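You operate a simulated robot arm through the tools that you are given. There is no shell and no other tool. Be economical: measure what you need, move in short steps, check, and stop when the job is done.

Carry out the task below with a simulated robot arm. There is one attempt and no reset: what you move stays moved.

Task
Brush stiffener over the top of the white felt pad.
Fine: cream jar, green brush; seat the pad on the wooden board and leave it there; put brush and lid back. A coat counts when it lies all over at full strength: go over it till it gets no stronger.

The check looks at the end state, three seconds after you hand in, the way a careful person would. Anything else that was tipped, shoved, dropped, spilled or broken makes it a failure. Lids that push on must go on centred and level and be pressed home; caps that screw on are set level and turned clockwise until they are tight.

Robot
A 6-joint arm with a two-finger parallel gripper, fixed in place. Base frame: the origin is at the foot of the arm, x ahead of it, y to its left, z up; the work surface is at about z = 840. Units: mm, degrees, N and s.
With the tool pointing down near the work surface it reaches from about 240 to 640 mm from the base axis. Its first joint turns from -66.0 to 66.0 degrees. Payload 2.7 kg.
The TCP is the grasp point between the finger pads, 23 mm short of the fingertips. In the tool frame z runs along the fingers and y along their closing line. Largest opening 94 mm; finger width 38, thickness 10; the body of the gripper, 54 by 96 mm, starts 39 mm behind the TCP.
Orientation is that of the tool frame in the base frame, as a unit quaternion [x, y, z, w]. With the fingers straight down and closing along the base's y, the tool's x points along the base's -x, its y along +y and its z along -z.

Tools
- The arm moves only by the tool arm_command. Its argument "rows" is one flat list of numbers, 7 for each row, row after row: the turn, a rotation vector about the tool's x, y, z in degrees, then the shift along the tool's x, y, z in m, then the closure, from 0 (fully open) to 1 (shut). In form: [wx, wy, wz, dx, dy, dz, grip, wx, wy, wz, dx, dy, dz, grip, ...]. A call has 1 to 20 rows; each row shifts and turns the commanded pose from where the row before left it, along the tool's axes as they then stand. A row lasts 0.2 s, in which the tool goes at most 50 mm and 8.6 degrees; a call with a longer step from one row to the next is refused whole, and so is a gripper value outside its range. A pose out of reach is approached as far as the arm can. The call stops where the force on the tool passes 40 N (or 10 N more than at its start, if that is more) or the arm is blocked; 0.2 s more then pass. Each finger travels about 45 mm/s and halts on what it meets, pressing with about 40 N; the grip force reading is that of the motor and also rises with nothing between the fingers. The clock runs only during rows and for 0.2 s after the last one: add rows that do not move to give the fingers time. The reply holds the time, the measured pose of the TCP, the force on the tool along the base axes, the opening and the grip force, in the units named above and with some noise, with the torque about the TCP (base axes, N m) and any sound that the robot's microphone picked up, and new pictures: "pictures" is both (left out), scene, wrist or none.
- Cameras (640 x 400 px; columns grow to the right, rows downward): "scene" is fixed at [70.6, -422.4, 1416.2]; the picture's right is [0.83, -0.55, 0.00], its down [-0.25, -0.38, -0.89] and it looks along [0.49, 0.74, -0.45] (base axes); focal length 349 px, centre (320, 200). "wrist" rides on the gripper at [86, 16, -75] in the tool frame; the picture's right is [-0.18, 0.98, 0.00], its down [-0.58, -0.11, -0.81] and it looks along [-0.79, -0.15, 0.59] (tool axes); focal length 243 px, centre (320, 200). There is no depth. A picture from a camera that has moved, and an enlarged one, comes with that camera's place and axes in the base frame and with its lens.
- inspect(camera, box): a new picture of the part [left, top, right, bottom] of that camera's present view, enlarged. The clock stands still meanwhile.
- sign_off(): hands the job in; it is judged then, once.

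Go step by step. Nothing tells you positions but the pictures and the camera data: compare them with the known pose of the tool, close in by small moves and look again before you grip or let go. The budget is 120 turns and 200 pictures, counting those below and the enlarged ones. Unless the task says otherwise, let go and move clear before handing in, and close with one line.

The tools are called as a command line: name --argument value ..., lists and objects as JSON in quotes. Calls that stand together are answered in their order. arm_command: Moves the arm, as the interface text tells. Its arguments: {"type":"object","properties":{"rows":{"type":"array","items":{"type":"number"}},"pictures":{"type":"string","enum":["both","scene","wrist","none"]}},"required":["rows"]} The other tools are called the same way: inspect (camera, box) takes an enlarged picture of a part of a camera's view; sign_off () hands the job in.

At the start:

```text
clock: 0.0
ee_pos: [394.8, 10.8, 1206.0]
ee_rot: [-0.001, 1.0, 0.001, 0.001]
contact_force: [-0.1, 0.2, 0.5]
ft_torque: [0.04, 0.03, -0.03]
gripper_width: 93.9
gripper_force: 0.0
```

scene: 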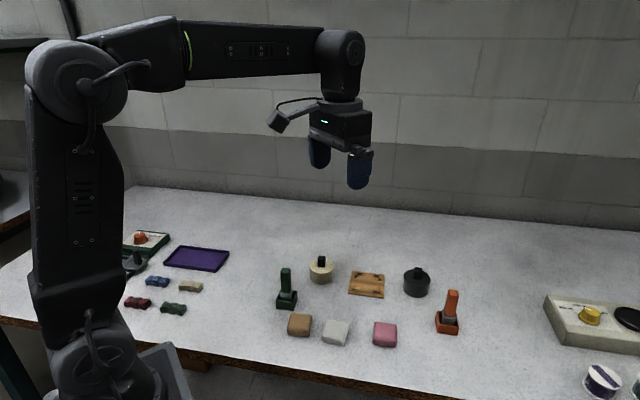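
wrist: 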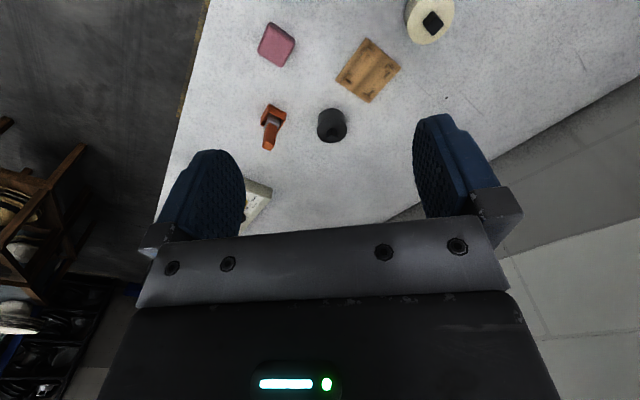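

I see a cream jar with a lid, a green brush in its stand, a wooden board, and tan, white and pink pads in front. I'll take enlarged views before measuring anything.

inspect --camera "scene" --box '[260, 240, 420, 360]'

inspect --camera "scene" --box '[380, 230, 640, 400]'

inspect --camera "scene" --box '[100, 210, 300, 335]'

```text
3.33 times, centred on (340, 300) of scene
camera zoom: at [70.6, -422.4, 1416.2], right [0.83, -0.55, 0.0], down [-0.25, -0.38, -0.89], along [0.49, 0.74, -0.45], focal length 1164 px, centre (253, -133)
```

zoom: 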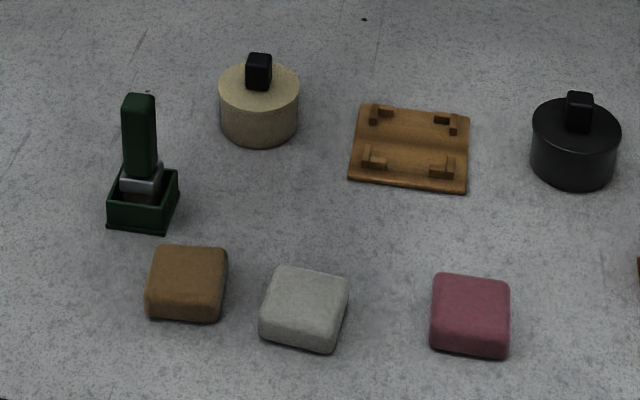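

```text
2.35 times, centred on (510, 315) of scene
camera zoom: at [70.6, -422.4, 1416.2], right [0.83, -0.55, 0.0], down [-0.25, -0.38, -0.89], along [0.49, 0.74, -0.45], focal length 821 px, centre (-127, -71)
```

zoom: 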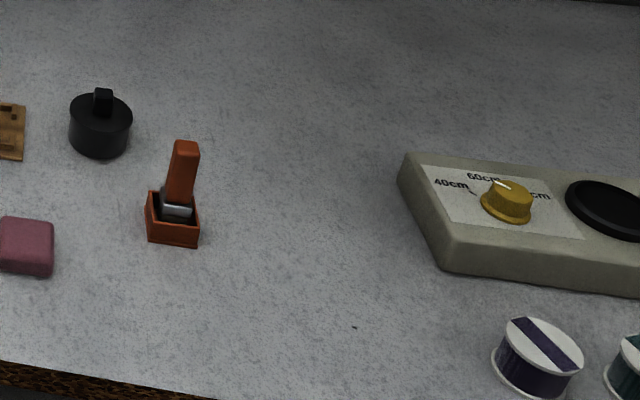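

```text
3.20 times, centred on (200, 272) of scene
camera zoom: at [70.6, -422.4, 1416.2], right [0.83, -0.55, 0.0], down [-0.25, -0.38, -0.89], along [0.49, 0.74, -0.45], focal length 1117 px, centre (704, -32)
```

zoom: 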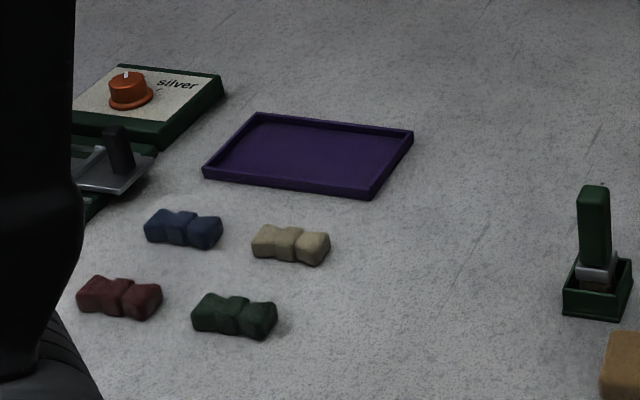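

The pad is about 48 mm square, near (377,-18). The board is near (532,67), the jar near (462,159) and the green brush near (341,122). I'll lower the arm a bit further back to get a closer wrist view.

arm_command --rows '[0, 0, 0, 0.022, 0.006, 0.041, 0, 0, 0, 0, 0.022, 0.006, 0.041, 0, 0, 0, 0, 0.022, 0.006, 0.041, 0, 0, 0, 0, 0.022, 0.006, 0.041, 0, 0, 0, 0, 0.022, 0.006, 0.041, 0]' --pictures "wrist"

```text
clock: 1.2
ee_pos: [284.8, 40.5, 1000.3]
ee_rot: [-0.001, 1.0, 0.001, 0.002]
contact_force: [0.0, 0.1, 0.1]
ft_torque: [0.04, 0.01, 0.0]
gripper_width: 94.1
gripper_force: 0.0
camera wrist: at [198.0, 56.3, 1074.5], right [0.18, 0.98, 0.0], down [0.58, -0.11, 0.81], along [0.79, -0.15, -0.59], focal length 243 px, centre (320, 200)
```

wrist: 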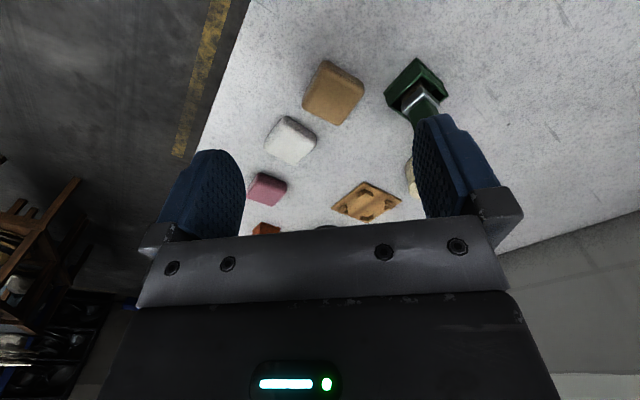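

inspect --camera "wrist" --box '[240, 50, 450, 240]'

```text
2.11 times, centred on (345, 145) of wrist
camera zoom: at [198.0, 56.3, 1074.5], right [0.18, 0.98, 0.0], down [0.58, -0.11, 0.81], along [0.79, -0.15, -0.59], focal length 511 px, centre (267, 316)
```

zoom: 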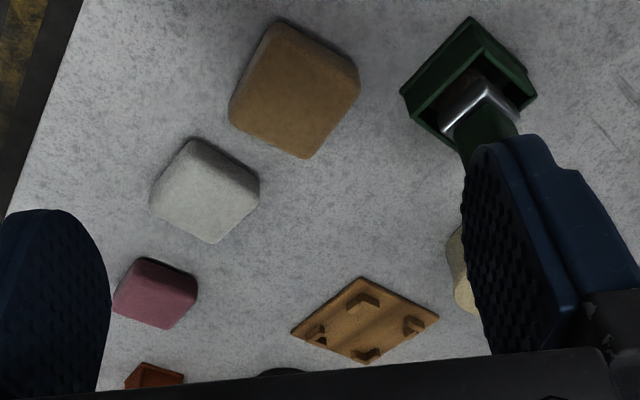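

The pad centre is near (371,-11), with its edges at about 41°. The board centre is near (529,70) at about 44°, with corner brackets. I'll move above the pad and turn so the fingers close along the 41° direction, which keeps them clear of the neighbouring pads.

arm_command --rows '[0, 0, 0, -0.0218, -0.0128, 0.015, 0, 0, 0, 0, -0.0218, -0.0128, 0.015, 0, 0, 0, 0, -0.0218, -0.0128, 0.015, 0, 0, 0, 0, -0.0218, -0.0128, 0.015, 0, 0, 0, 7, 0, 0, 0, 0, 0, 0, 7, 0, 0, 0, 0, 0, 0, 7, 0, 0, 0, 0, 0, 0, 7, 0, 0, 0, 0, 0, 0, 7, 0, 0, 0, 0, 0, 0, 7, 0, 0, 0, 0, 0, 0, 7, 0, 0, 0, 0]' --pictures "both"

```text
clock: 3.6
ee_pos: [372.6, -10.2, 940.8]
ee_rot: [0.415, 0.91, 0.001, 0.0]
contact_force: [0.1, 0.2, -0.1]
ft_torque: [0.01, 0.02, -0.01]
gripper_width: 94.1
gripper_force: 0.1
camera wrist: at [328.0, 65.5, 1015.6], right [0.86, 0.51, 0.0], down [0.3, -0.51, 0.81], along [0.41, -0.7, -0.59], focal length 243 px, centre (320, 200)
```

scene: 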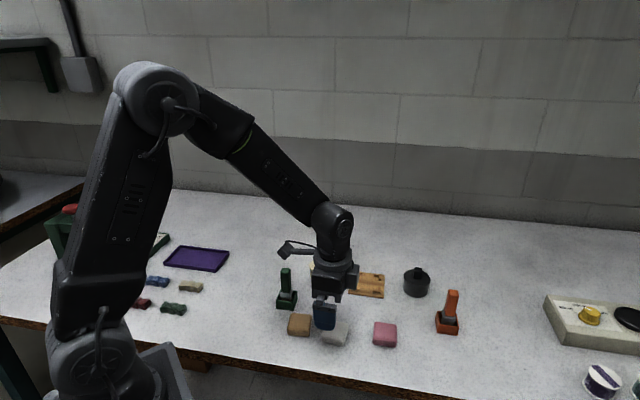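
wrist: 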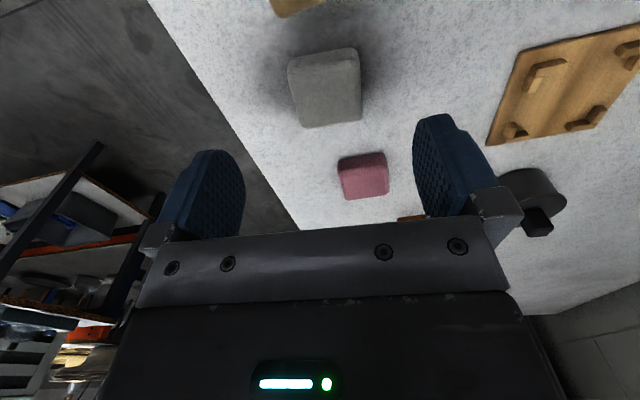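

inspect --camera "wrist" --box '[240, 20, 420, 140]'

inspect --camera "wrist" --box '[470, 10, 640, 160]'

```text
3.33 times, centred on (330, 80) of wrist
camera zoom: at [328.0, 65.5, 1015.6], right [0.86, 0.51, 0.0], down [0.3, -0.51, 0.81], along [0.41, -0.7, -0.59], focal length 809 px, centre (287, 600)
```

zoom: 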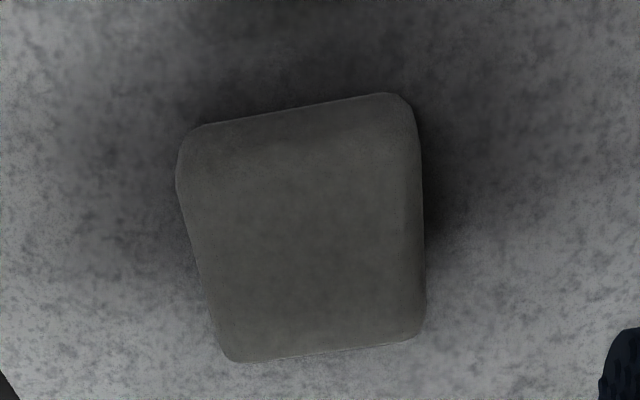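

```text
2.67 times, centred on (555, 85) of wrist
camera zoom: at [328.0, 65.5, 1015.6], right [0.86, 0.51, 0.0], down [0.3, -0.51, 0.81], along [0.41, -0.7, -0.59], focal length 647 px, centre (-307, 507)
```

zoom: 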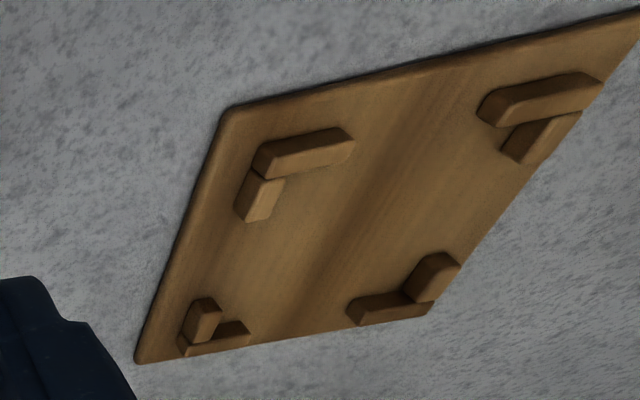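

The pad is about 3 mm off along the closing line. I'll shift over and descend so only the fingertips overlap the top part of the pad, because the board's brackets leave no room for fingers lower down.

arm_command --rows '[0, 0, 0, -0.004, 0.003, 0.025, 0, 0, 0, 0, 0, 0, 0.025, 0, 0, 0, 0, 0, 0, 0.0, 0]' --pictures "both"

```text
clock: 4.4
ee_pos: [378.2, -12.0, 889.6]
ee_rot: [0.413, 0.911, 0.0, 0.0]
contact_force: [0.2, 0.0, -0.2]
ft_torque: [-0.02, 0.01, -0.03]
gripper_width: 93.9
gripper_force: 0.1
camera wrist: at [332.9, 64.3, 965.1], right [0.86, 0.51, 0.0], down [0.3, -0.51, 0.81], along [0.41, -0.69, -0.59], focal length 243 px, centre (320, 200)
```

scene: 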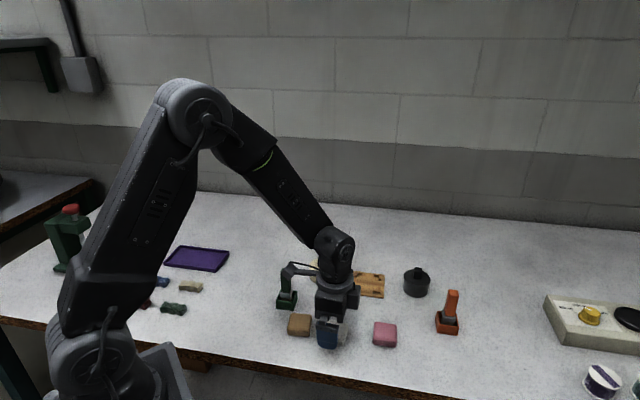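
wrist: 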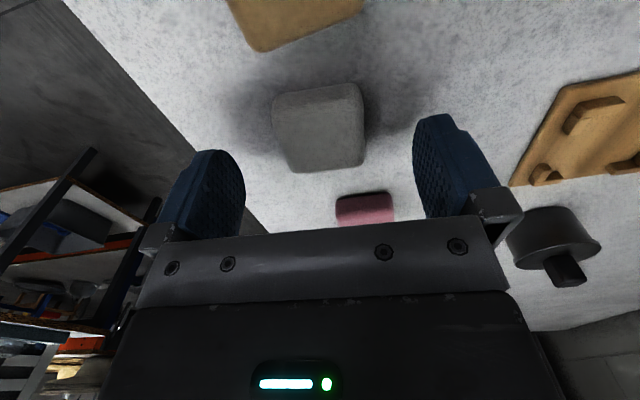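

The pad is centred between the fingers and aligned to about 41°. I'll descend 17 mm and grip.

arm_command --rows '[0, 0, 0, 0, 0, 0.0175, 0, 0, 0, 0, 0, 0, 0, 0, 0, 0, 0, 0, 0, 0, 1, 0, 0, 0, 0, 0, 0, 1, 0, 0, 0, 0, 0, 0, 1, 0, 0, 0, 0, 0, 0, 1, 0, 0, 0, 0, 0, 0, 1, 0, 0, 0, 0, 0, 0, 1]' --pictures "wrist"

```text
clock: 6.2
ee_pos: [377.2, -9.7, 872.9]
ee_rot: [0.413, 0.911, 0.001, 0.0]
contact_force: [1.4, -0.2, 2.0]
ft_torque: [0.03, -0.02, 0.01]
gripper_width: 46.9
gripper_force: 39.5
camera wrist: at [333.0, 64.1, 947.8], right [0.86, 0.51, 0.0], down [0.3, -0.51, 0.81], along [0.41, -0.69, -0.59], focal length 243 px, centre (320, 200)
```

wrist: 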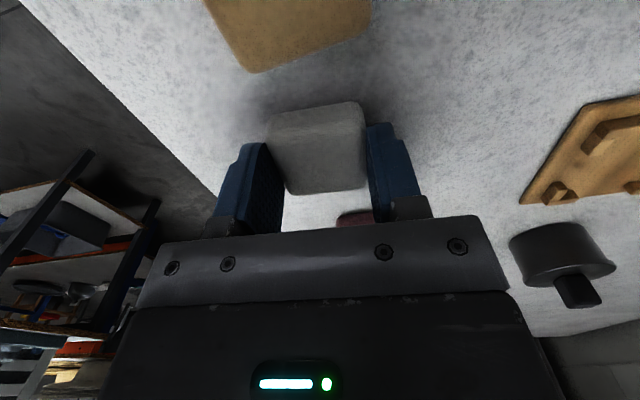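

The pad is held at 46.9 mm. I'll lift it and carry it over the board.

arm_command --rows '[0, 0, 0, 0, 0, -0.03, 1, 0, 0, 0, 0, 0, -0.03, 1, 0, 0, 0, -0.0098, 0.0418, 0, 1, 0, 0, 0, -0.0098, 0.0418, 0, 1, 0, 0, 0, -0.0098, 0.0418, 0, 1, 0, 0, 0, -0.0098, 0.0418, 0, 1, 0, 0, 0, 0, 0, 0, 1]' --pictures "both"

```text
clock: 7.8
ee_pos: [528.9, 68.1, 932.4]
ee_rot: [0.415, 0.91, 0.001, 0.001]
contact_force: [-0.4, -0.1, -0.3]
ft_torque: [0.01, -0.01, -0.02]
gripper_width: 46.7
gripper_force: 40.3
camera wrist: at [485.0, 144.6, 1007.1], right [0.86, 0.51, 0.0], down [0.3, -0.51, 0.81], along [0.41, -0.69, -0.59], focal length 243 px, centre (320, 200)
```

scene: 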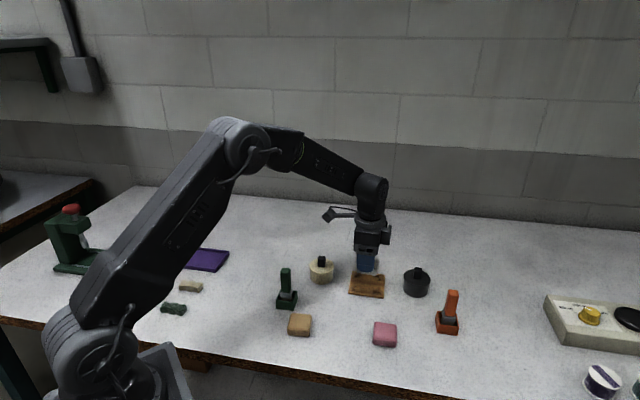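
wrist: 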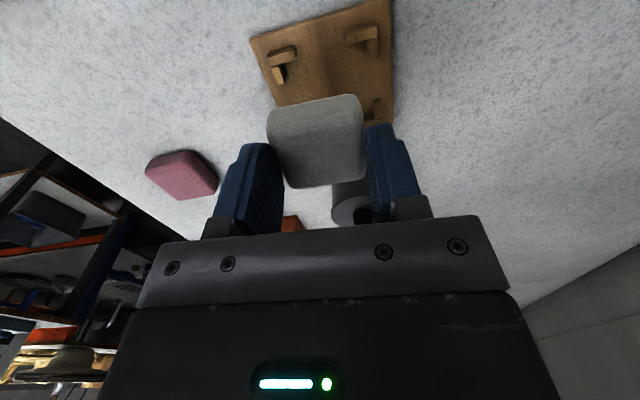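

inspect --camera "wrist" --box '[230, 0, 430, 200]'

inspect --camera "scene" --box '[320, 230, 420, 310]'

```text
2.00 times, centred on (330, 100) of wrist
camera zoom: at [485.0, 144.6, 1007.1], right [0.86, 0.51, 0.0], down [0.3, -0.51, 0.81], along [0.41, -0.69, -0.59], focal length 485 px, centre (300, 400)
```

zoom: 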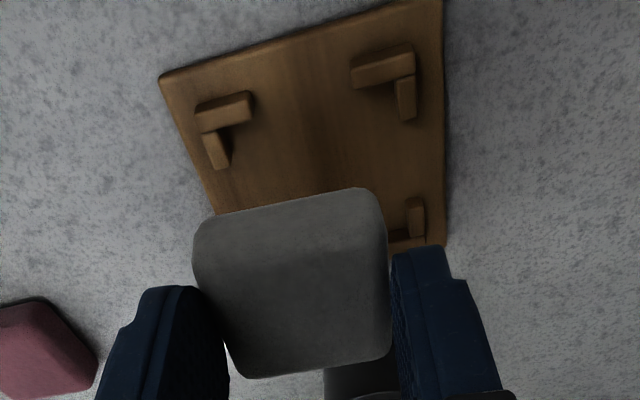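

```text
5.00 times, centred on (370, 270) of scene
camera zoom: at [70.6, -422.4, 1416.2], right [0.83, -0.55, 0.0], down [-0.25, -0.38, -0.89], along [0.49, 0.74, -0.45], focal length 1746 px, centre (70, -150)
```

zoom: 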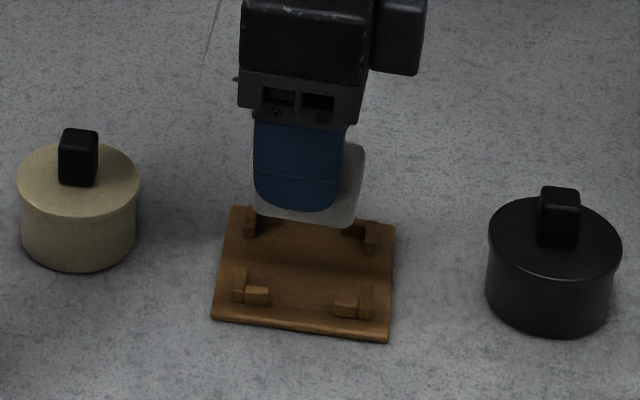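

The pad seems a little lower in the image than just after gripping, so it may have slipped or tilted. I'll look closer before lowering.

arm_command --rows '[0, 0, -3, 0, 0, 0, 1, 0, 0, 0, 0, 0, 0, 1]' --pictures "none"

inspect --camera "wrist" --box '[240, 80, 400, 200]'

inspect --camera "scene" --box '[345, 240, 395, 300]'

```text
clock: 8.4
ee_pos: [529.4, 68.6, 933.5]
ee_rot: [0.391, 0.921, 0.001, 0.001]
contact_force: [-0.8, -0.7, -0.3]
ft_torque: [0.01, 0.05, 0.01]
gripper_width: 46.8
gripper_force: 40.4
```

```text
3.33 times, centred on (320, 140) of wrist
camera zoom: at [480.7, 141.8, 1007.7], right [0.83, 0.55, 0.0], down [0.32, -0.49, 0.81], along [0.45, -0.67, -0.59], focal length 809 px, centre (320, 400)
```

zoom: 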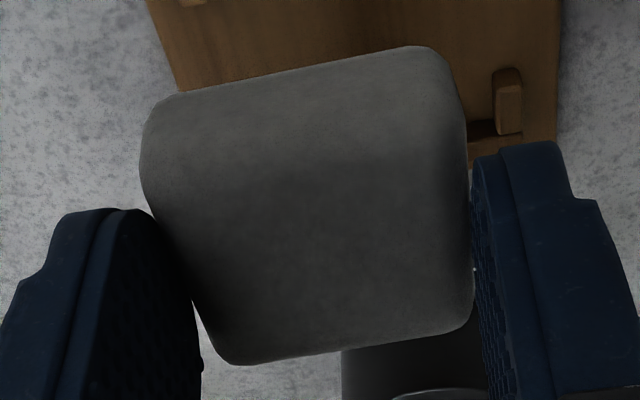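

```text
6.67 times, centred on (370, 270) of scene
camera zoom: at [70.6, -422.4, 1416.2], right [0.83, -0.55, 0.0], down [-0.25, -0.38, -0.89], along [0.49, 0.74, -0.45], focal length 2327 px, centre (-13, -267)
```

zoom: 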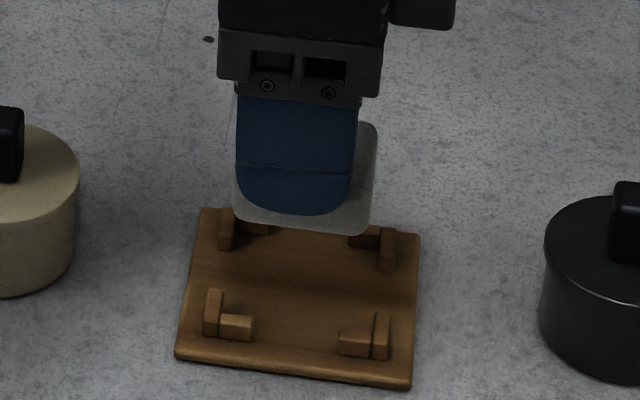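

The pad is level and its underside is 33 mm below the TCP, the same as at pickup, so it hasn't slipped. Both cameras put the board centre near (536,71). I'll shift there and come down to just above the brackets.

arm_command --rows '[0, 0, 0, -0.002, 0.0068, 0, 1, 0, 0, 0, 0, 0, 0.02, 1, 0, 0, 0, 0, 0, 0.019, 1, 0, 0, 0, 0, 0, 0, 1]' --pictures "none"

inspect --camera "wrist" --box '[230, 60, 430, 185]'

inspect --camera "scene" --box '[345, 255, 395, 305]'

```text
clock: 9.4
ee_pos: [534.3, 73.2, 894.7]
ee_rot: [0.39, 0.921, 0.001, 0.001]
contact_force: [-0.4, 0.1, -0.9]
ft_torque: [-0.02, 0.02, -0.03]
gripper_width: 46.7
gripper_force: 39.9
```

```text
3.20 times, centred on (330, 122) of wrist
camera zoom: at [486.8, 145.8, 968.6], right [0.83, 0.55, 0.0], down [0.32, -0.49, 0.81], along [0.45, -0.67, -0.59], focal length 776 px, centre (288, 448)
```

zoom: 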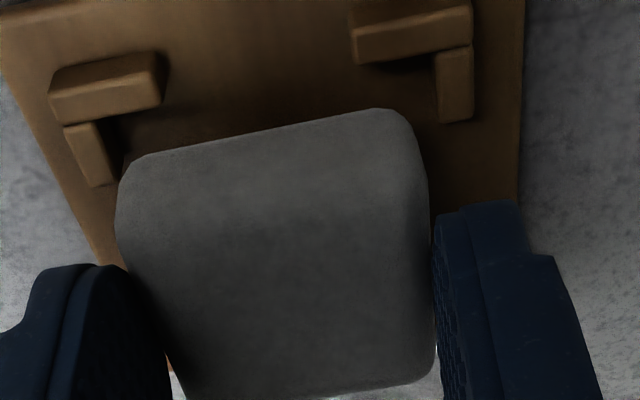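

```text
8.00 times, centred on (370, 280) of scene
camera zoom: at [70.6, -422.4, 1416.2], right [0.83, -0.55, 0.0], down [-0.25, -0.38, -0.89], along [0.49, 0.74, -0.45], focal length 2793 px, centre (-80, -440)
```

zoom: 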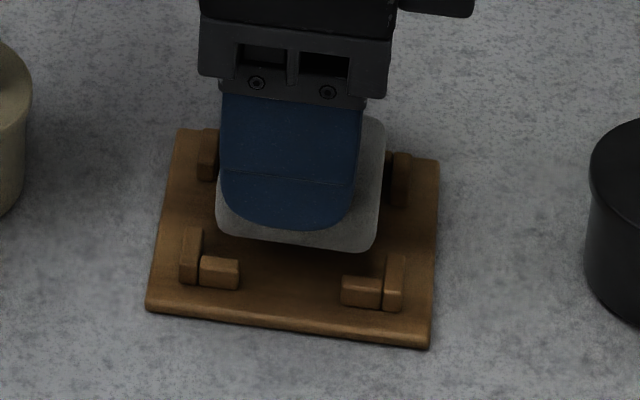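

Pad and bracket pocket line up within about 1.5 mm, and the pocket is about 54 mm for a 47 mm pad. I'll correct 1° of yaw and lower until it just touches.

arm_command --rows '[0, 0, -1, 0, 0, 0, 1, 0, 0, 0, 0, 0, 0.006, 1, 0, 0, 0, 0, 0, 0.005, 1, 0, 0, 0, 0, 0, 0.003, 1, 0, 0, 0, 0, 0, 0, 1]' --pictures "none"

inspect --camera "wrist" --box '[230, 60, 430, 185]'

inspect --camera "scene" --box '[345, 255, 395, 305]'

```text
clock: 10.6
ee_pos: [536.7, 72.0, 883.9]
ee_rot: [0.383, 0.924, 0.002, 0.005]
contact_force: [-10.5, -4.2, 29.7]
ft_torque: [0.42, -0.08, 0.13]
gripper_width: 46.7
gripper_force: 39.8
```

```text
3.20 times, centred on (330, 122) of wrist
camera zoom: at [486.0, 144.3, 957.7], right [0.82, 0.57, 0.01], down [0.33, -0.49, 0.81], along [0.46, -0.66, -0.59], focal length 776 px, centre (288, 448)
```

zoom: 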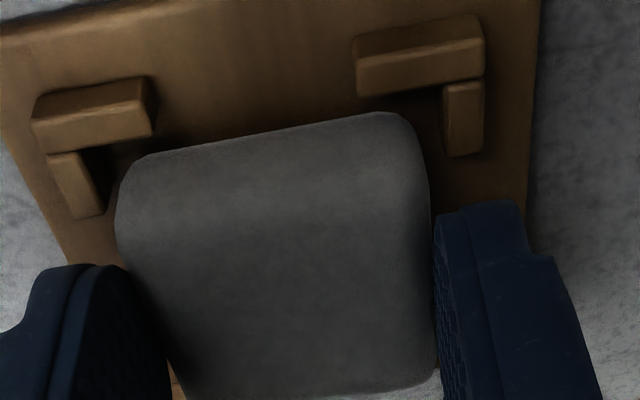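

```text
8.00 times, centred on (370, 280) of scene
camera zoom: at [69.8, -422.6, 1416.2], right [0.83, -0.55, 0.0], down [-0.25, -0.38, -0.89], along [0.49, 0.74, -0.45], focal length 2793 px, centre (-80, -440)
```

zoom: 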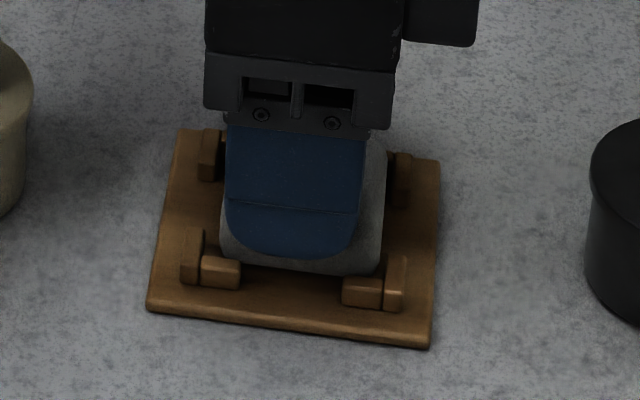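

Contact came at 30 N, with the reaction on the +closing side edge, so the pad probably caught that bracket. I'll raise it, shift 2.5 mm back along the closing line and try again.

arm_command --rows '[0, 0, 0, 0, 0, -0.008, 1, 0, 0, 0, 0, -0.0025, 0, 1, 0, 0, 0, 0, 0, 0.004, 1, 0, 0, 0, 0, 0, 0.003, 1, 0, 0, 0, 0, 0, 0, 1]' --pictures "none"

inspect --camera "wrist" --box '[230, 60, 430, 185]'

```text
clock: 11.8
ee_pos: [534.0, 70.3, 883.7]
ee_rot: [0.382, 0.924, 0.002, 0.002]
contact_force: [-6.4, 1.7, 17.0]
ft_torque: [0.28, -0.11, 0.12]
gripper_width: 46.8
gripper_force: 40.3
```

```text
3.20 times, centred on (330, 122) of wrist
camera zoom: at [484.0, 143.0, 957.9], right [0.82, 0.57, 0.01], down [0.33, -0.49, 0.81], along [0.46, -0.66, -0.59], focal length 776 px, centre (288, 448)
```

zoom: 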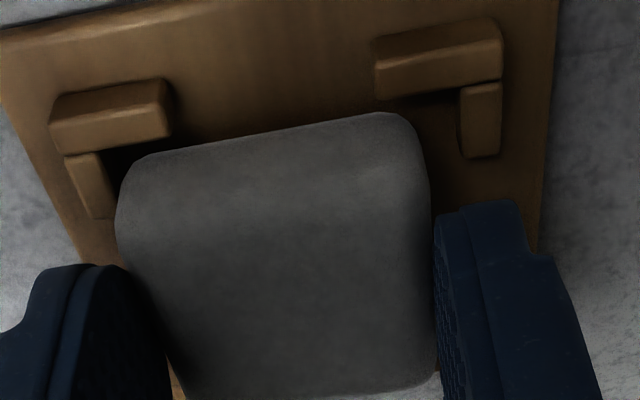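

inspect --camera "scene" --box '[354, 265, 386, 290]'

inspect --camera "wrist" --box '[250, 80, 400, 185]'

```text
16.00 times, centred on (370, 278) of scene
camera zoom: at [70.2, -422.4, 1416.2], right [0.83, -0.55, 0.0], down [-0.25, -0.38, -0.89], along [0.49, 0.74, -0.45], focal length 5586 px, centre (-480, -1040)
```

zoom: 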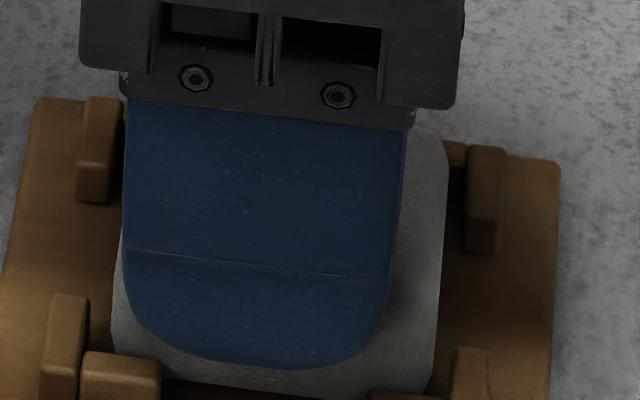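

```text
3.81 times, centred on (325, 132) of wrist
camera zoom: at [484.0, 143.0, 957.9], right [0.82, 0.57, 0.01], down [0.33, -0.49, 0.81], along [0.46, -0.66, -0.59], focal length 924 px, centre (301, 457)
```

zoom: 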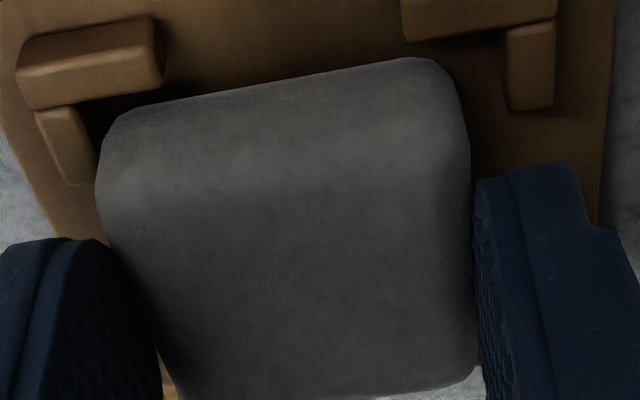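

The front block now overlaps the pad's lower edge, so the pad is down inside the pocket and the contact is the board itself. I'll recentre it by 1.5 mm, let go and rise.

arm_command --rows '[0, 0, 0, 0, 0, -0.003, 1, 0, 0, 0, 0, 0.0015, 0, 1, 0, 0, 0, 0, 0, 0.002, 1, 0, 0, 0, 0, 0, 0, 0.7, 0, 0, 0, 0, 0, 0, 0.4, 0, 0, 0, 0, 0, 0, 0.2, 0, 0, 0, 0, 0, 0, 0.2]' --pictures "wrist"

```text
clock: 13.4
ee_pos: [534.3, 71.8, 882.6]
ee_rot: [0.381, 0.924, 0.001, 0.001]
contact_force: [-0.8, -0.1, -0.2]
ft_torque: [0.0, -0.01, 0.0]
gripper_width: 75.3
gripper_force: 0.0
camera wrist: at [484.9, 143.9, 957.0], right [0.82, 0.57, 0.0], down [0.33, -0.49, 0.81], along [0.46, -0.66, -0.59], focal length 243 px, centre (320, 200)
```

wrist: 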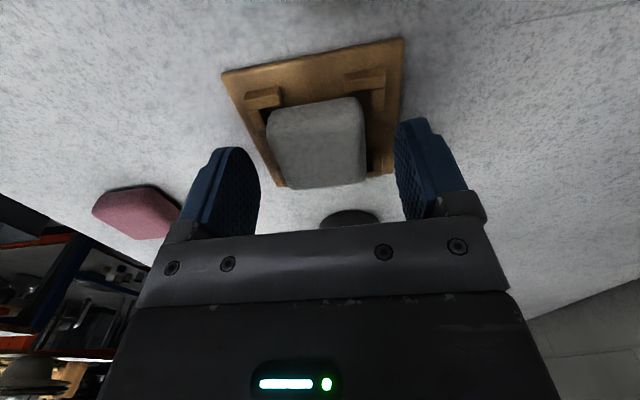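

Released. I'll rise and check the seat.

arm_command --rows '[0, 0, 0, 0, 0, -0.03, 0.2, 0, 0, 0, 0, 0, -0.04, 0, 0, 0, 0, 0.04, 0, -0.02, 0, 0, 0, 0, 0.03, 0, 0, 0]' --pictures "none"

inspect --camera "scene" --box '[330, 250, 410, 310]'

inspect --camera "wrist" --box '[200, 60, 440, 220]'

```text
clock: 14.4
ee_pos: [484.3, 120.3, 972.8]
ee_rot: [0.383, 0.924, 0.001, 0.0]
contact_force: [0.2, -0.2, 0.1]
ft_torque: [0.02, 0.02, 0.01]
gripper_width: 93.9
gripper_force: 0.1
```

```text
6.67 times, centred on (370, 280) of scene
camera zoom: at [70.6, -422.4, 1416.2], right [0.83, -0.55, 0.0], down [-0.25, -0.38, -0.89], along [0.49, 0.74, -0.45], focal length 2327 px, centre (-13, -333)
```

zoom: 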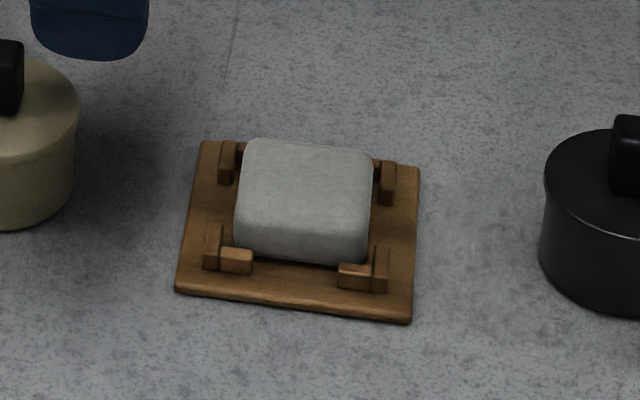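

```text
2.50 times, centred on (320, 140) of wrist
camera zoom: at [435.2, 193.4, 1047.4], right [0.82, 0.57, 0.0], down [0.33, -0.49, 0.81], along [0.46, -0.66, -0.59], focal length 606 px, centre (320, 350)
```

zoom: 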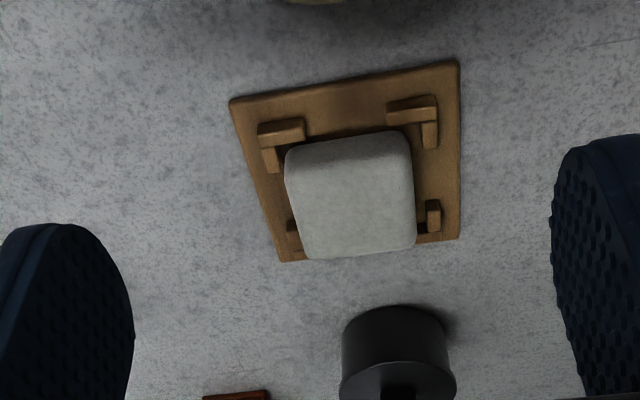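

The pad sits level inside the four brackets. Next is the cream jar: I'll move above it in the same yaw to look at its knob and lid.

arm_command --rows '[0, 0, 0, 0.022, 0.006, -0.01, 0, 0, 0, 0, 0.021, 0.006, -0.01, 0, 0, 0, 0, 0, 0, 0, 0]' --pictures "wrist"

inspect --camera "wrist" --box '[240, 40, 420, 160]'

inspect --camera "scene" --box '[270, 250, 350, 310]'

```text
clock: 15.2
ee_pos: [462.6, 160.1, 992.0]
ee_rot: [0.382, 0.924, 0.001, 0.0]
contact_force: [-0.7, 0.2, -0.4]
ft_torque: [-0.03, 0.02, 0.01]
gripper_width: 94.2
gripper_force: 0.0
camera wrist: at [412.8, 232.4, 1067.3], right [0.82, 0.57, 0.0], down [0.33, -0.49, 0.81], along [0.46, -0.66, -0.59], focal length 243 px, centre (320, 200)
```

wrist: 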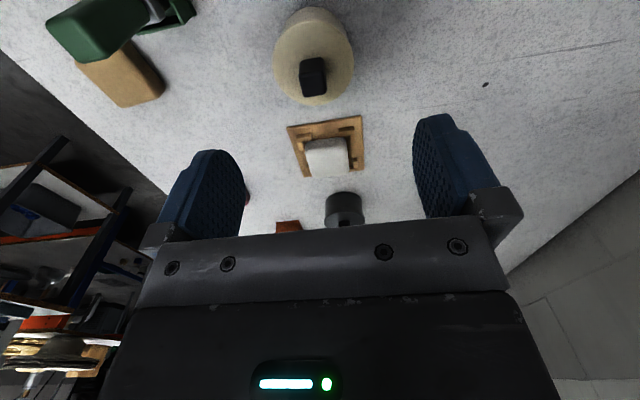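

```text
3.33 times, centred on (330, 100) of wrist
camera zoom: at [412.8, 232.4, 1067.3], right [0.82, 0.57, 0.0], down [0.33, -0.49, 0.81], along [0.46, -0.66, -0.59], focal length 809 px, centre (287, 533)
```

zoom: 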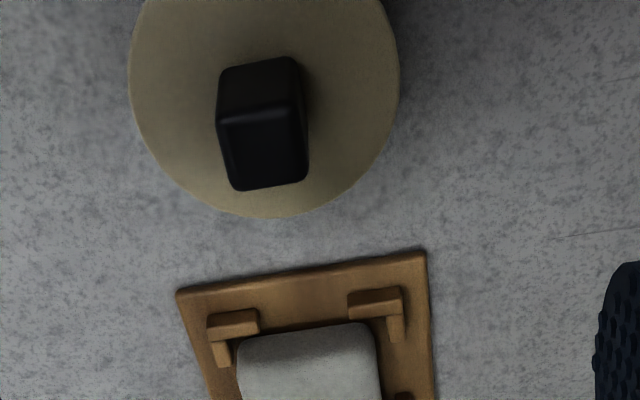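

```text
6.67 times, centred on (310, 280) of scene
camera zoom: at [70.6, -422.4, 1416.2], right [0.83, -0.55, 0.0], down [-0.25, -0.38, -0.89], along [0.49, 0.74, -0.45], focal length 2327 px, centre (387, -333)
```

zoom: 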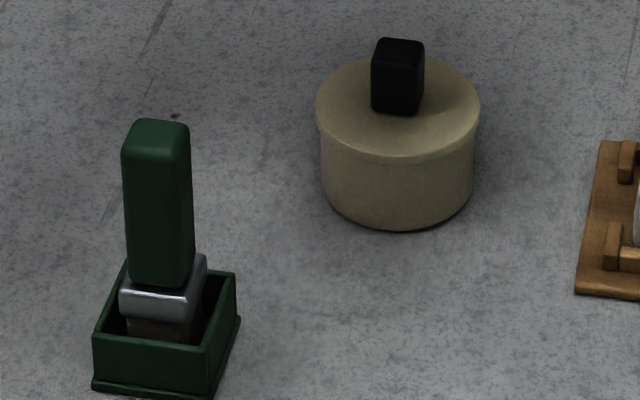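

The lid is a smooth push-on disc with its top at about z 875. The knob is about 16–19 mm square, at about (461,159), yaw 45°, with its top at about 903. I'll descend to z≈925 with the fingers partly closed and re-check.

arm_command --rows '[0, 0, 0, 0, -0.002, 0.02, 0.2, 0, 0, 0, 0, 0, 0.02, 0.4, 0, 0, 0, 0, 0, 0.025, 0.5, 0, 0, 0, 0, 0, 0, 0.5, 0, 0, 0, 0, 0, 0, 0.5]' --pictures "wrist"

inspect --camera "scene" --box '[280, 240, 360, 300]'

```text
clock: 16.4
ee_pos: [461.1, 157.9, 927.4]
ee_rot: [0.382, 0.924, 0.001, 0.001]
contact_force: [0.1, 0.3, -0.1]
ft_torque: [-0.04, 0.01, 0.03]
gripper_width: 46.8
gripper_force: 0.0
camera wrist: at [412.1, 230.7, 1002.1], right [0.82, 0.57, 0.0], down [0.33, -0.49, 0.81], along [0.46, -0.66, -0.59], focal length 243 px, centre (320, 200)
```

wrist: 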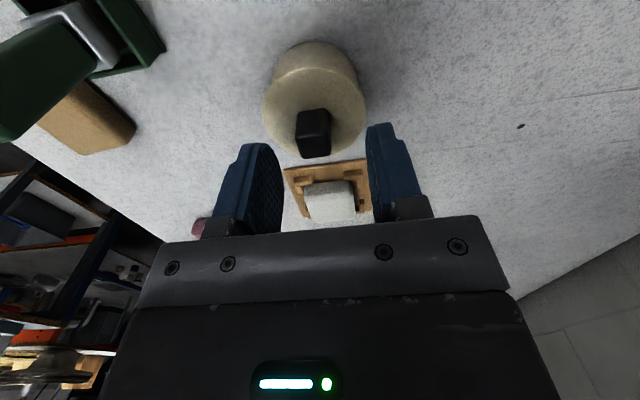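

```text
6.67 times, centred on (320, 270) of scene
camera zoom: at [70.6, -422.4, 1416.2], right [0.83, -0.55, 0.0], down [-0.25, -0.38, -0.89], along [0.49, 0.74, -0.45], focal length 2327 px, centre (320, -267)
```

zoom: 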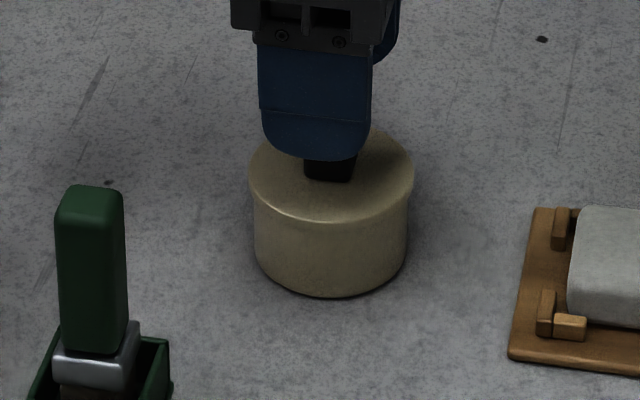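

The knob is centred between the fingers. I'll go down to z≈901 and grip it.

arm_command --rows '[0, 0, 0, -0.001, 0, 0.014, 0.5, 0, 0, 0, 0, 0, 0.0125, 0.5, 0, 0, 0, 0, 0, 0, 0.5, 0, 0, 0, 0, 0, 0, 0.7, 0, 0, 0, 0, 0, 0, 0.8, 0, 0, 0, 0, 0, 0, 1, 0, 0, 0, 0, 0, 0, 1]' --pictures "wrist"

```text
clock: 18.0
ee_pos: [462.8, 158.5, 900.9]
ee_rot: [0.382, 0.924, 0.003, 0.001]
contact_force: [1.2, 1.0, 10.3]
ft_torque: [-0.07, 0.07, -0.07]
gripper_width: 17.4
gripper_force: 39.5
camera wrist: at [413.3, 230.3, 975.7], right [0.82, 0.57, 0.0], down [0.33, -0.49, 0.81], along [0.46, -0.66, -0.59], focal length 243 px, centre (320, 200)
```

wrist: 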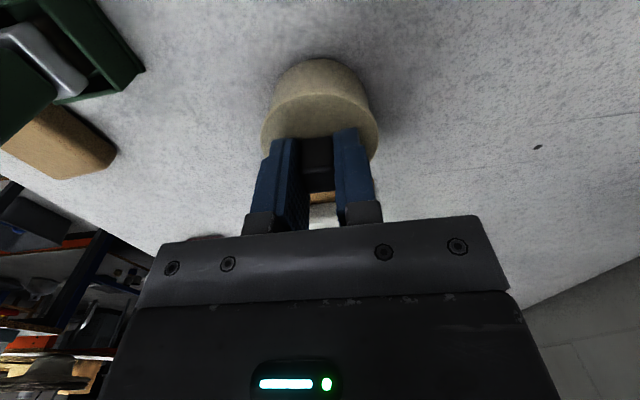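

The knob is gripped at 17.4 mm. I'll try a gentle straight lift to see whether the lid pulls off.

arm_command --rows '[0, 0, 0, 0, 0, -0.002, 1, 0, 0, 0, 0, 0, -0.003, 1, 0, 0, 0, 0, 0, -0.003, 1, 0, 0, 0, 0, 0, 0, 1]' --pictures "none"

inspect --camera "scene" --box '[290, 250, 350, 295]'

```text
clock: 19.0
ee_pos: [461.9, 156.9, 908.7]
ee_rot: [0.382, 0.924, 0.0, 0.0]
contact_force: [-0.4, -0.1, -0.3]
ft_torque: [-0.01, -0.01, 0.0]
gripper_width: 17.0
gripper_force: 39.3
heard: snap
```

```text
8.89 times, centred on (320, 272) of scene
camera zoom: at [70.6, -422.4, 1416.2], right [0.83, -0.55, 0.0], down [-0.25, -0.38, -0.89], along [0.49, 0.74, -0.45], focal length 3103 px, centre (320, -444)
```

zoom: 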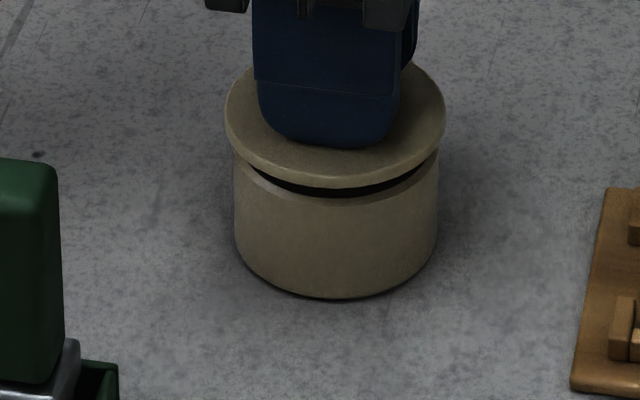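

The lid snapped off. I'll lift it clear and set it down in the empty area behind the jar, around (500,240).

arm_command --rows '[0, 0, 0, 0, 0, -0.03, 1, 0, 0, 0, 0, 0, -0.02, 1, 0, 0, 0, 0.016, 0.043, 0, 1, 0, 0, 0, 0.016, 0.043, 0, 1, 0, 0, 0, 0, 0, 0.03, 1, 0, 0, 0, 0, 0, 0.03, 1, 0, 0, 0, 0, 0, 0.01, 1, 0, 0, 0, 0, 0, 0, 1]' --pictures "both"

```text
clock: 20.8
ee_pos: [501.8, 240.9, 890.3]
ee_rot: [0.383, 0.924, 0.0, 0.001]
contact_force: [0.7, 0.1, -0.9]
ft_torque: [0.05, 0.04, 0.02]
gripper_width: 17.1
gripper_force: 40.3
camera wrist: at [451.1, 314.0, 964.2], right [0.82, 0.57, 0.0], down [0.33, -0.49, 0.81], along [0.46, -0.66, -0.59], focal length 243 px, centre (320, 200)
```

scene: 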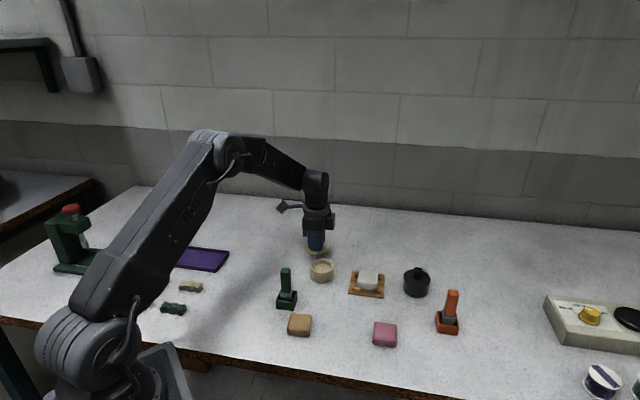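
wrist: 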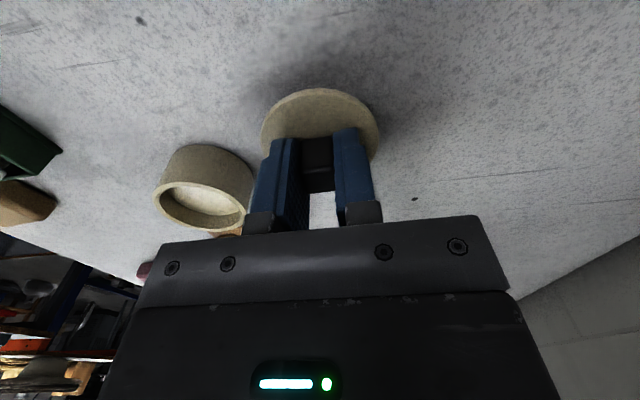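

The lid hovers over clear table. I'll lower it until it touches.

arm_command --rows '[0, 0, 0, 0, 0, 0.005, 1, 0, 0, 0, 0, 0, 0.004, 1, 0, 0, 0, 0, 0, 0.003, 1, 0, 0, 0, 0, 0, 0, 1]' --pictures "none"

inspect --camera "scene" --box '[290, 220, 350, 290]'

```text
clock: 21.8
ee_pos: [500.5, 241.2, 877.7]
ee_rot: [0.382, 0.924, 0.001, 0.0]
contact_force: [0.9, -1.2, -0.6]
ft_torque: [0.0, -0.03, 0.03]
gripper_width: 17.2
gripper_force: 40.3
```

```text
5.71 times, centred on (320, 255) of scene
camera zoom: at [70.6, -422.4, 1416.2], right [0.83, -0.55, 0.0], down [-0.25, -0.38, -0.89], along [0.49, 0.74, -0.45], focal length 1995 px, centre (320, -114)
```

zoom: 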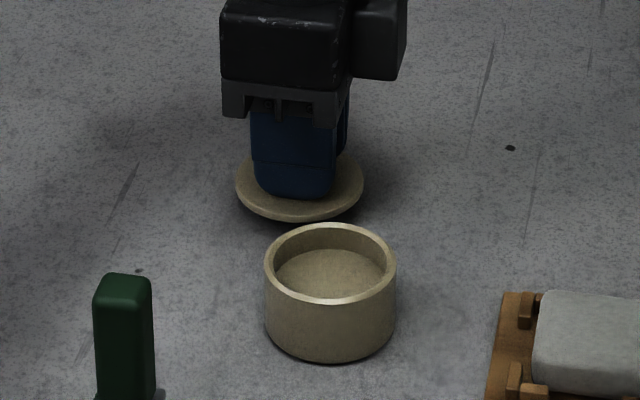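

arm_command --rows '[0, 0, 0, 0, 0, 0.002, 1, 0, 0, 0, 0, 0, 0.002, 1, 0, 0, 0, 0, 0, 0.001, 1, 0, 0, 0, 0, 0, 0, 1]' --pictures "none"

```text
clock: 22.8
ee_pos: [500.4, 241.5, 873.3]
ee_rot: [0.382, 0.924, 0.001, 0.0]
contact_force: [0.3, -0.6, -1.3]
ft_torque: [-0.05, -0.02, -0.01]
gripper_width: 17.1
gripper_force: 39.9
```

arm_command --rows '[0, 0, 0, 0, 0, 0.0015, 1, 0, 0, 0, 0, 0, 0.001, 1, 0, 0, 0, 0, 0, 0.001, 1, 0, 0, 0, 0, 0, 0, 1]' --pictures "none"

```text
clock: 23.8
ee_pos: [501.3, 241.5, 870.2]
ee_rot: [0.382, 0.924, 0.003, 0.002]
contact_force: [-5.9, -4.6, 20.9]
ft_torque: [-0.1, 0.25, -0.01]
gripper_width: 16.7
gripper_force: 39.8
```

Touched down at z≈870. I'll back off the pressure, release and rise.

arm_command --rows '[0, 0, 0, 0, 0, -0.001, 1, 0, 0, 0, 0, 0, 0, 0.8, 0, 0, 0, 0, 0, 0, 0.6, 0, 0, 0, 0, 0, 0, 0.5, 0, 0, 0, 0, 0, -0.02, 0.5, 0, 0, 0, 0, 0, -0.04, 0.5, 0, 0, 0, 0, 0, -0.05, 0.4, 0, 0, 0, 0, 0, -0.03, 0.3, 0, 0, 0, 0, 0, 0, 0.3]' --pictures "both"

```text
clock: 25.8
ee_pos: [500.6, 240.9, 1011.1]
ee_rot: [0.381, 0.924, 0.001, 0.0]
contact_force: [1.2, -0.3, 0.8]
ft_torque: [0.0, -0.03, -0.01]
gripper_width: 65.6
gripper_force: 0.0
camera wrist: at [451.7, 313.4, 1085.2], right [0.82, 0.57, 0.0], down [0.33, -0.49, 0.81], along [0.46, -0.66, -0.59], focal length 243 px, centre (320, 200)
```

scene: 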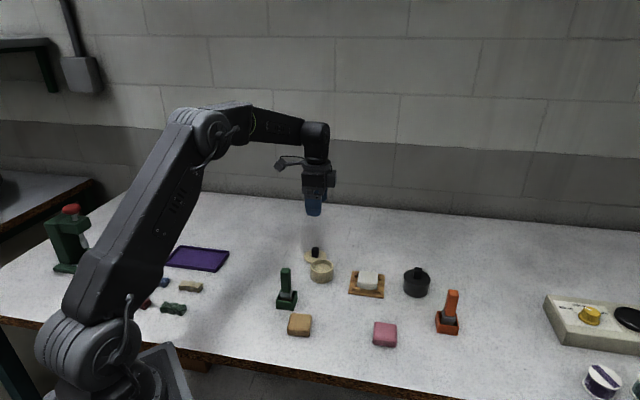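
wrist: 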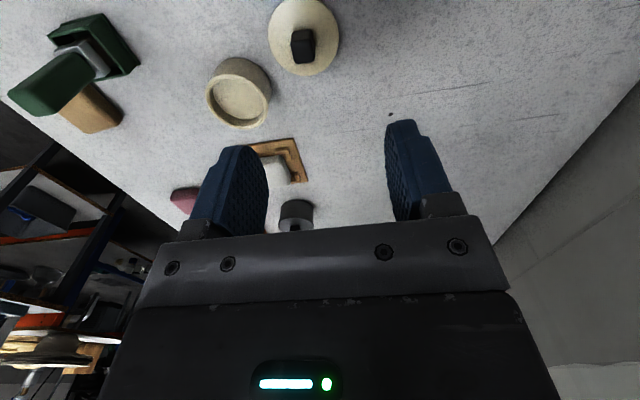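

The lid is down flat. Next I'll move above the green brush at about (341,122) to measure its handle.

arm_command --rows '[0, 0, 0, 0.0058, -0.0394, -0.004, 0, 0, 0, 0, 0.0058, -0.0394, -0.004, 0, 0, 0, 0, 0.0058, -0.0394, -0.004, 0, 0, 0, 0, 0.0058, -0.0394, -0.004, 0, 0, 0, 0, 0.0058, -0.0394, -0.004, 0, 0, 0, 0, 0, 0, 0, 0]' --pictures "none"

inspect --camera "wrist" --box '[220, 20, 420, 180]'

inspect --camera "scene" --box '[255, 255, 325, 315]'

```text
clock: 27.2
ee_pos: [340.1, 122.1, 1029.4]
ee_rot: [0.382, 0.924, 0.001, 0.001]
contact_force: [0.5, 0.5, -0.2]
ft_torque: [0.01, 0.01, -0.02]
gripper_width: 94.1
gripper_force: 0.1
```

```text
2.50 times, centred on (320, 100) of wrist
camera zoom: at [290.8, 194.2, 1104.1], right [0.82, 0.57, 0.0], down [0.33, -0.49, 0.81], along [0.46, -0.66, -0.59], focal length 606 px, centre (320, 450)
```

zoom: 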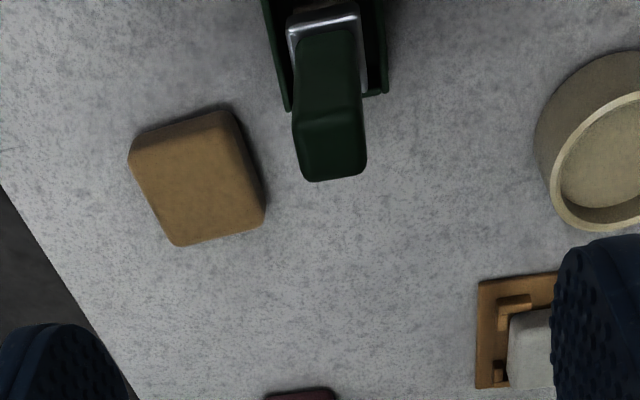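

```text
6.67 times, centred on (290, 285) of scene
camera zoom: at [70.6, -422.4, 1416.2], right [0.83, -0.55, 0.0], down [-0.25, -0.38, -0.89], along [0.49, 0.74, -0.45], focal length 2327 px, centre (520, -367)
```

zoom: 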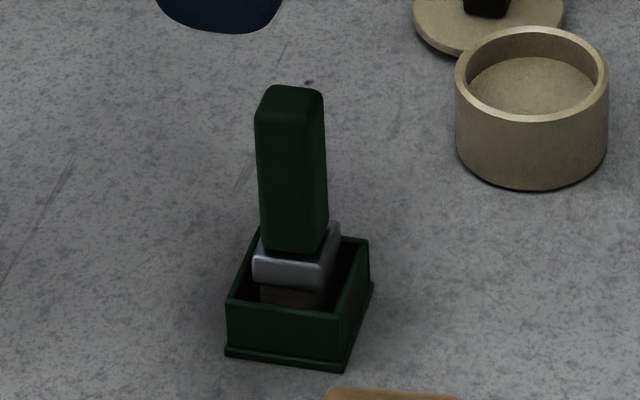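

The brush handle is about 20 mm square, vertical, yaw 45°, centred near (343,126), with its top at about z 937. I'll descend to just above it with the fingers part-closed and check.

arm_command --rows '[0, 0, 0, 0.0005, 0.005, 0.02, 0, 0, 0, 0, 0, 0, 0.025, 0, 0, 0, 0, 0, 0, 0.02, 0, 0, 0, 0, 0, 0, 0, 0]' --pictures "none"

inspect --camera "wrist" --box '[160, 40, 480, 240]'

inspect --camera "scene" --box '[255, 245, 335, 315]'

```text
clock: 28.2
ee_pos: [345.4, 125.3, 963.4]
ee_rot: [0.383, 0.924, 0.001, 0.001]
contact_force: [1.3, 0.5, -0.2]
ft_torque: [-0.04, 0.03, -0.01]
gripper_width: 94.0
gripper_force: 0.0
```

```text
2.00 times, centred on (320, 140) of wrist
camera zoom: at [294.6, 198.3, 1038.8], right [0.82, 0.57, 0.0], down [0.33, -0.49, 0.81], along [0.46, -0.66, -0.59], focal length 485 px, centre (320, 320)
```

zoom: 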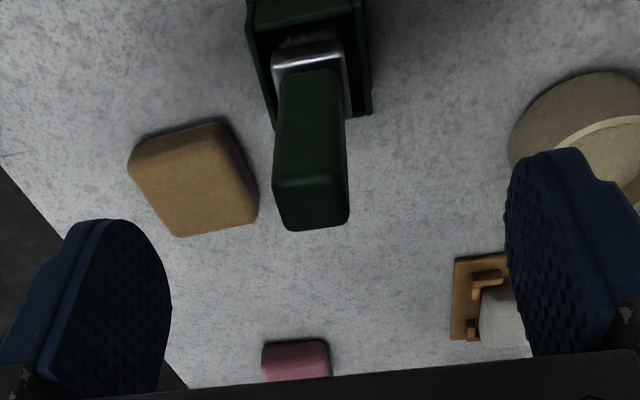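

```text
5.71 times, centred on (295, 280) of scene
camera zoom: at [70.6, -422.4, 1416.2], right [0.83, -0.55, 0.0], down [-0.25, -0.38, -0.89], along [0.49, 0.74, -0.45], focal length 1995 px, centre (463, -257)
```

zoom: 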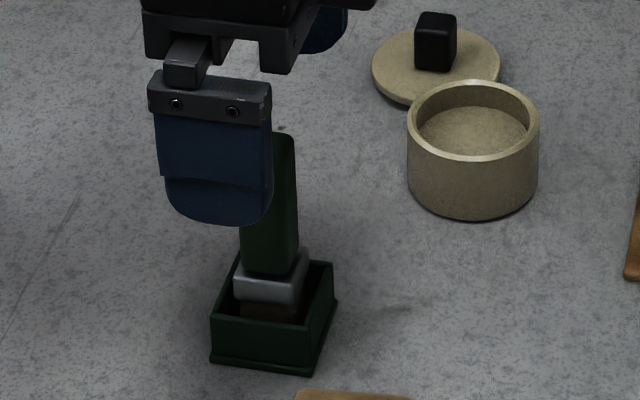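

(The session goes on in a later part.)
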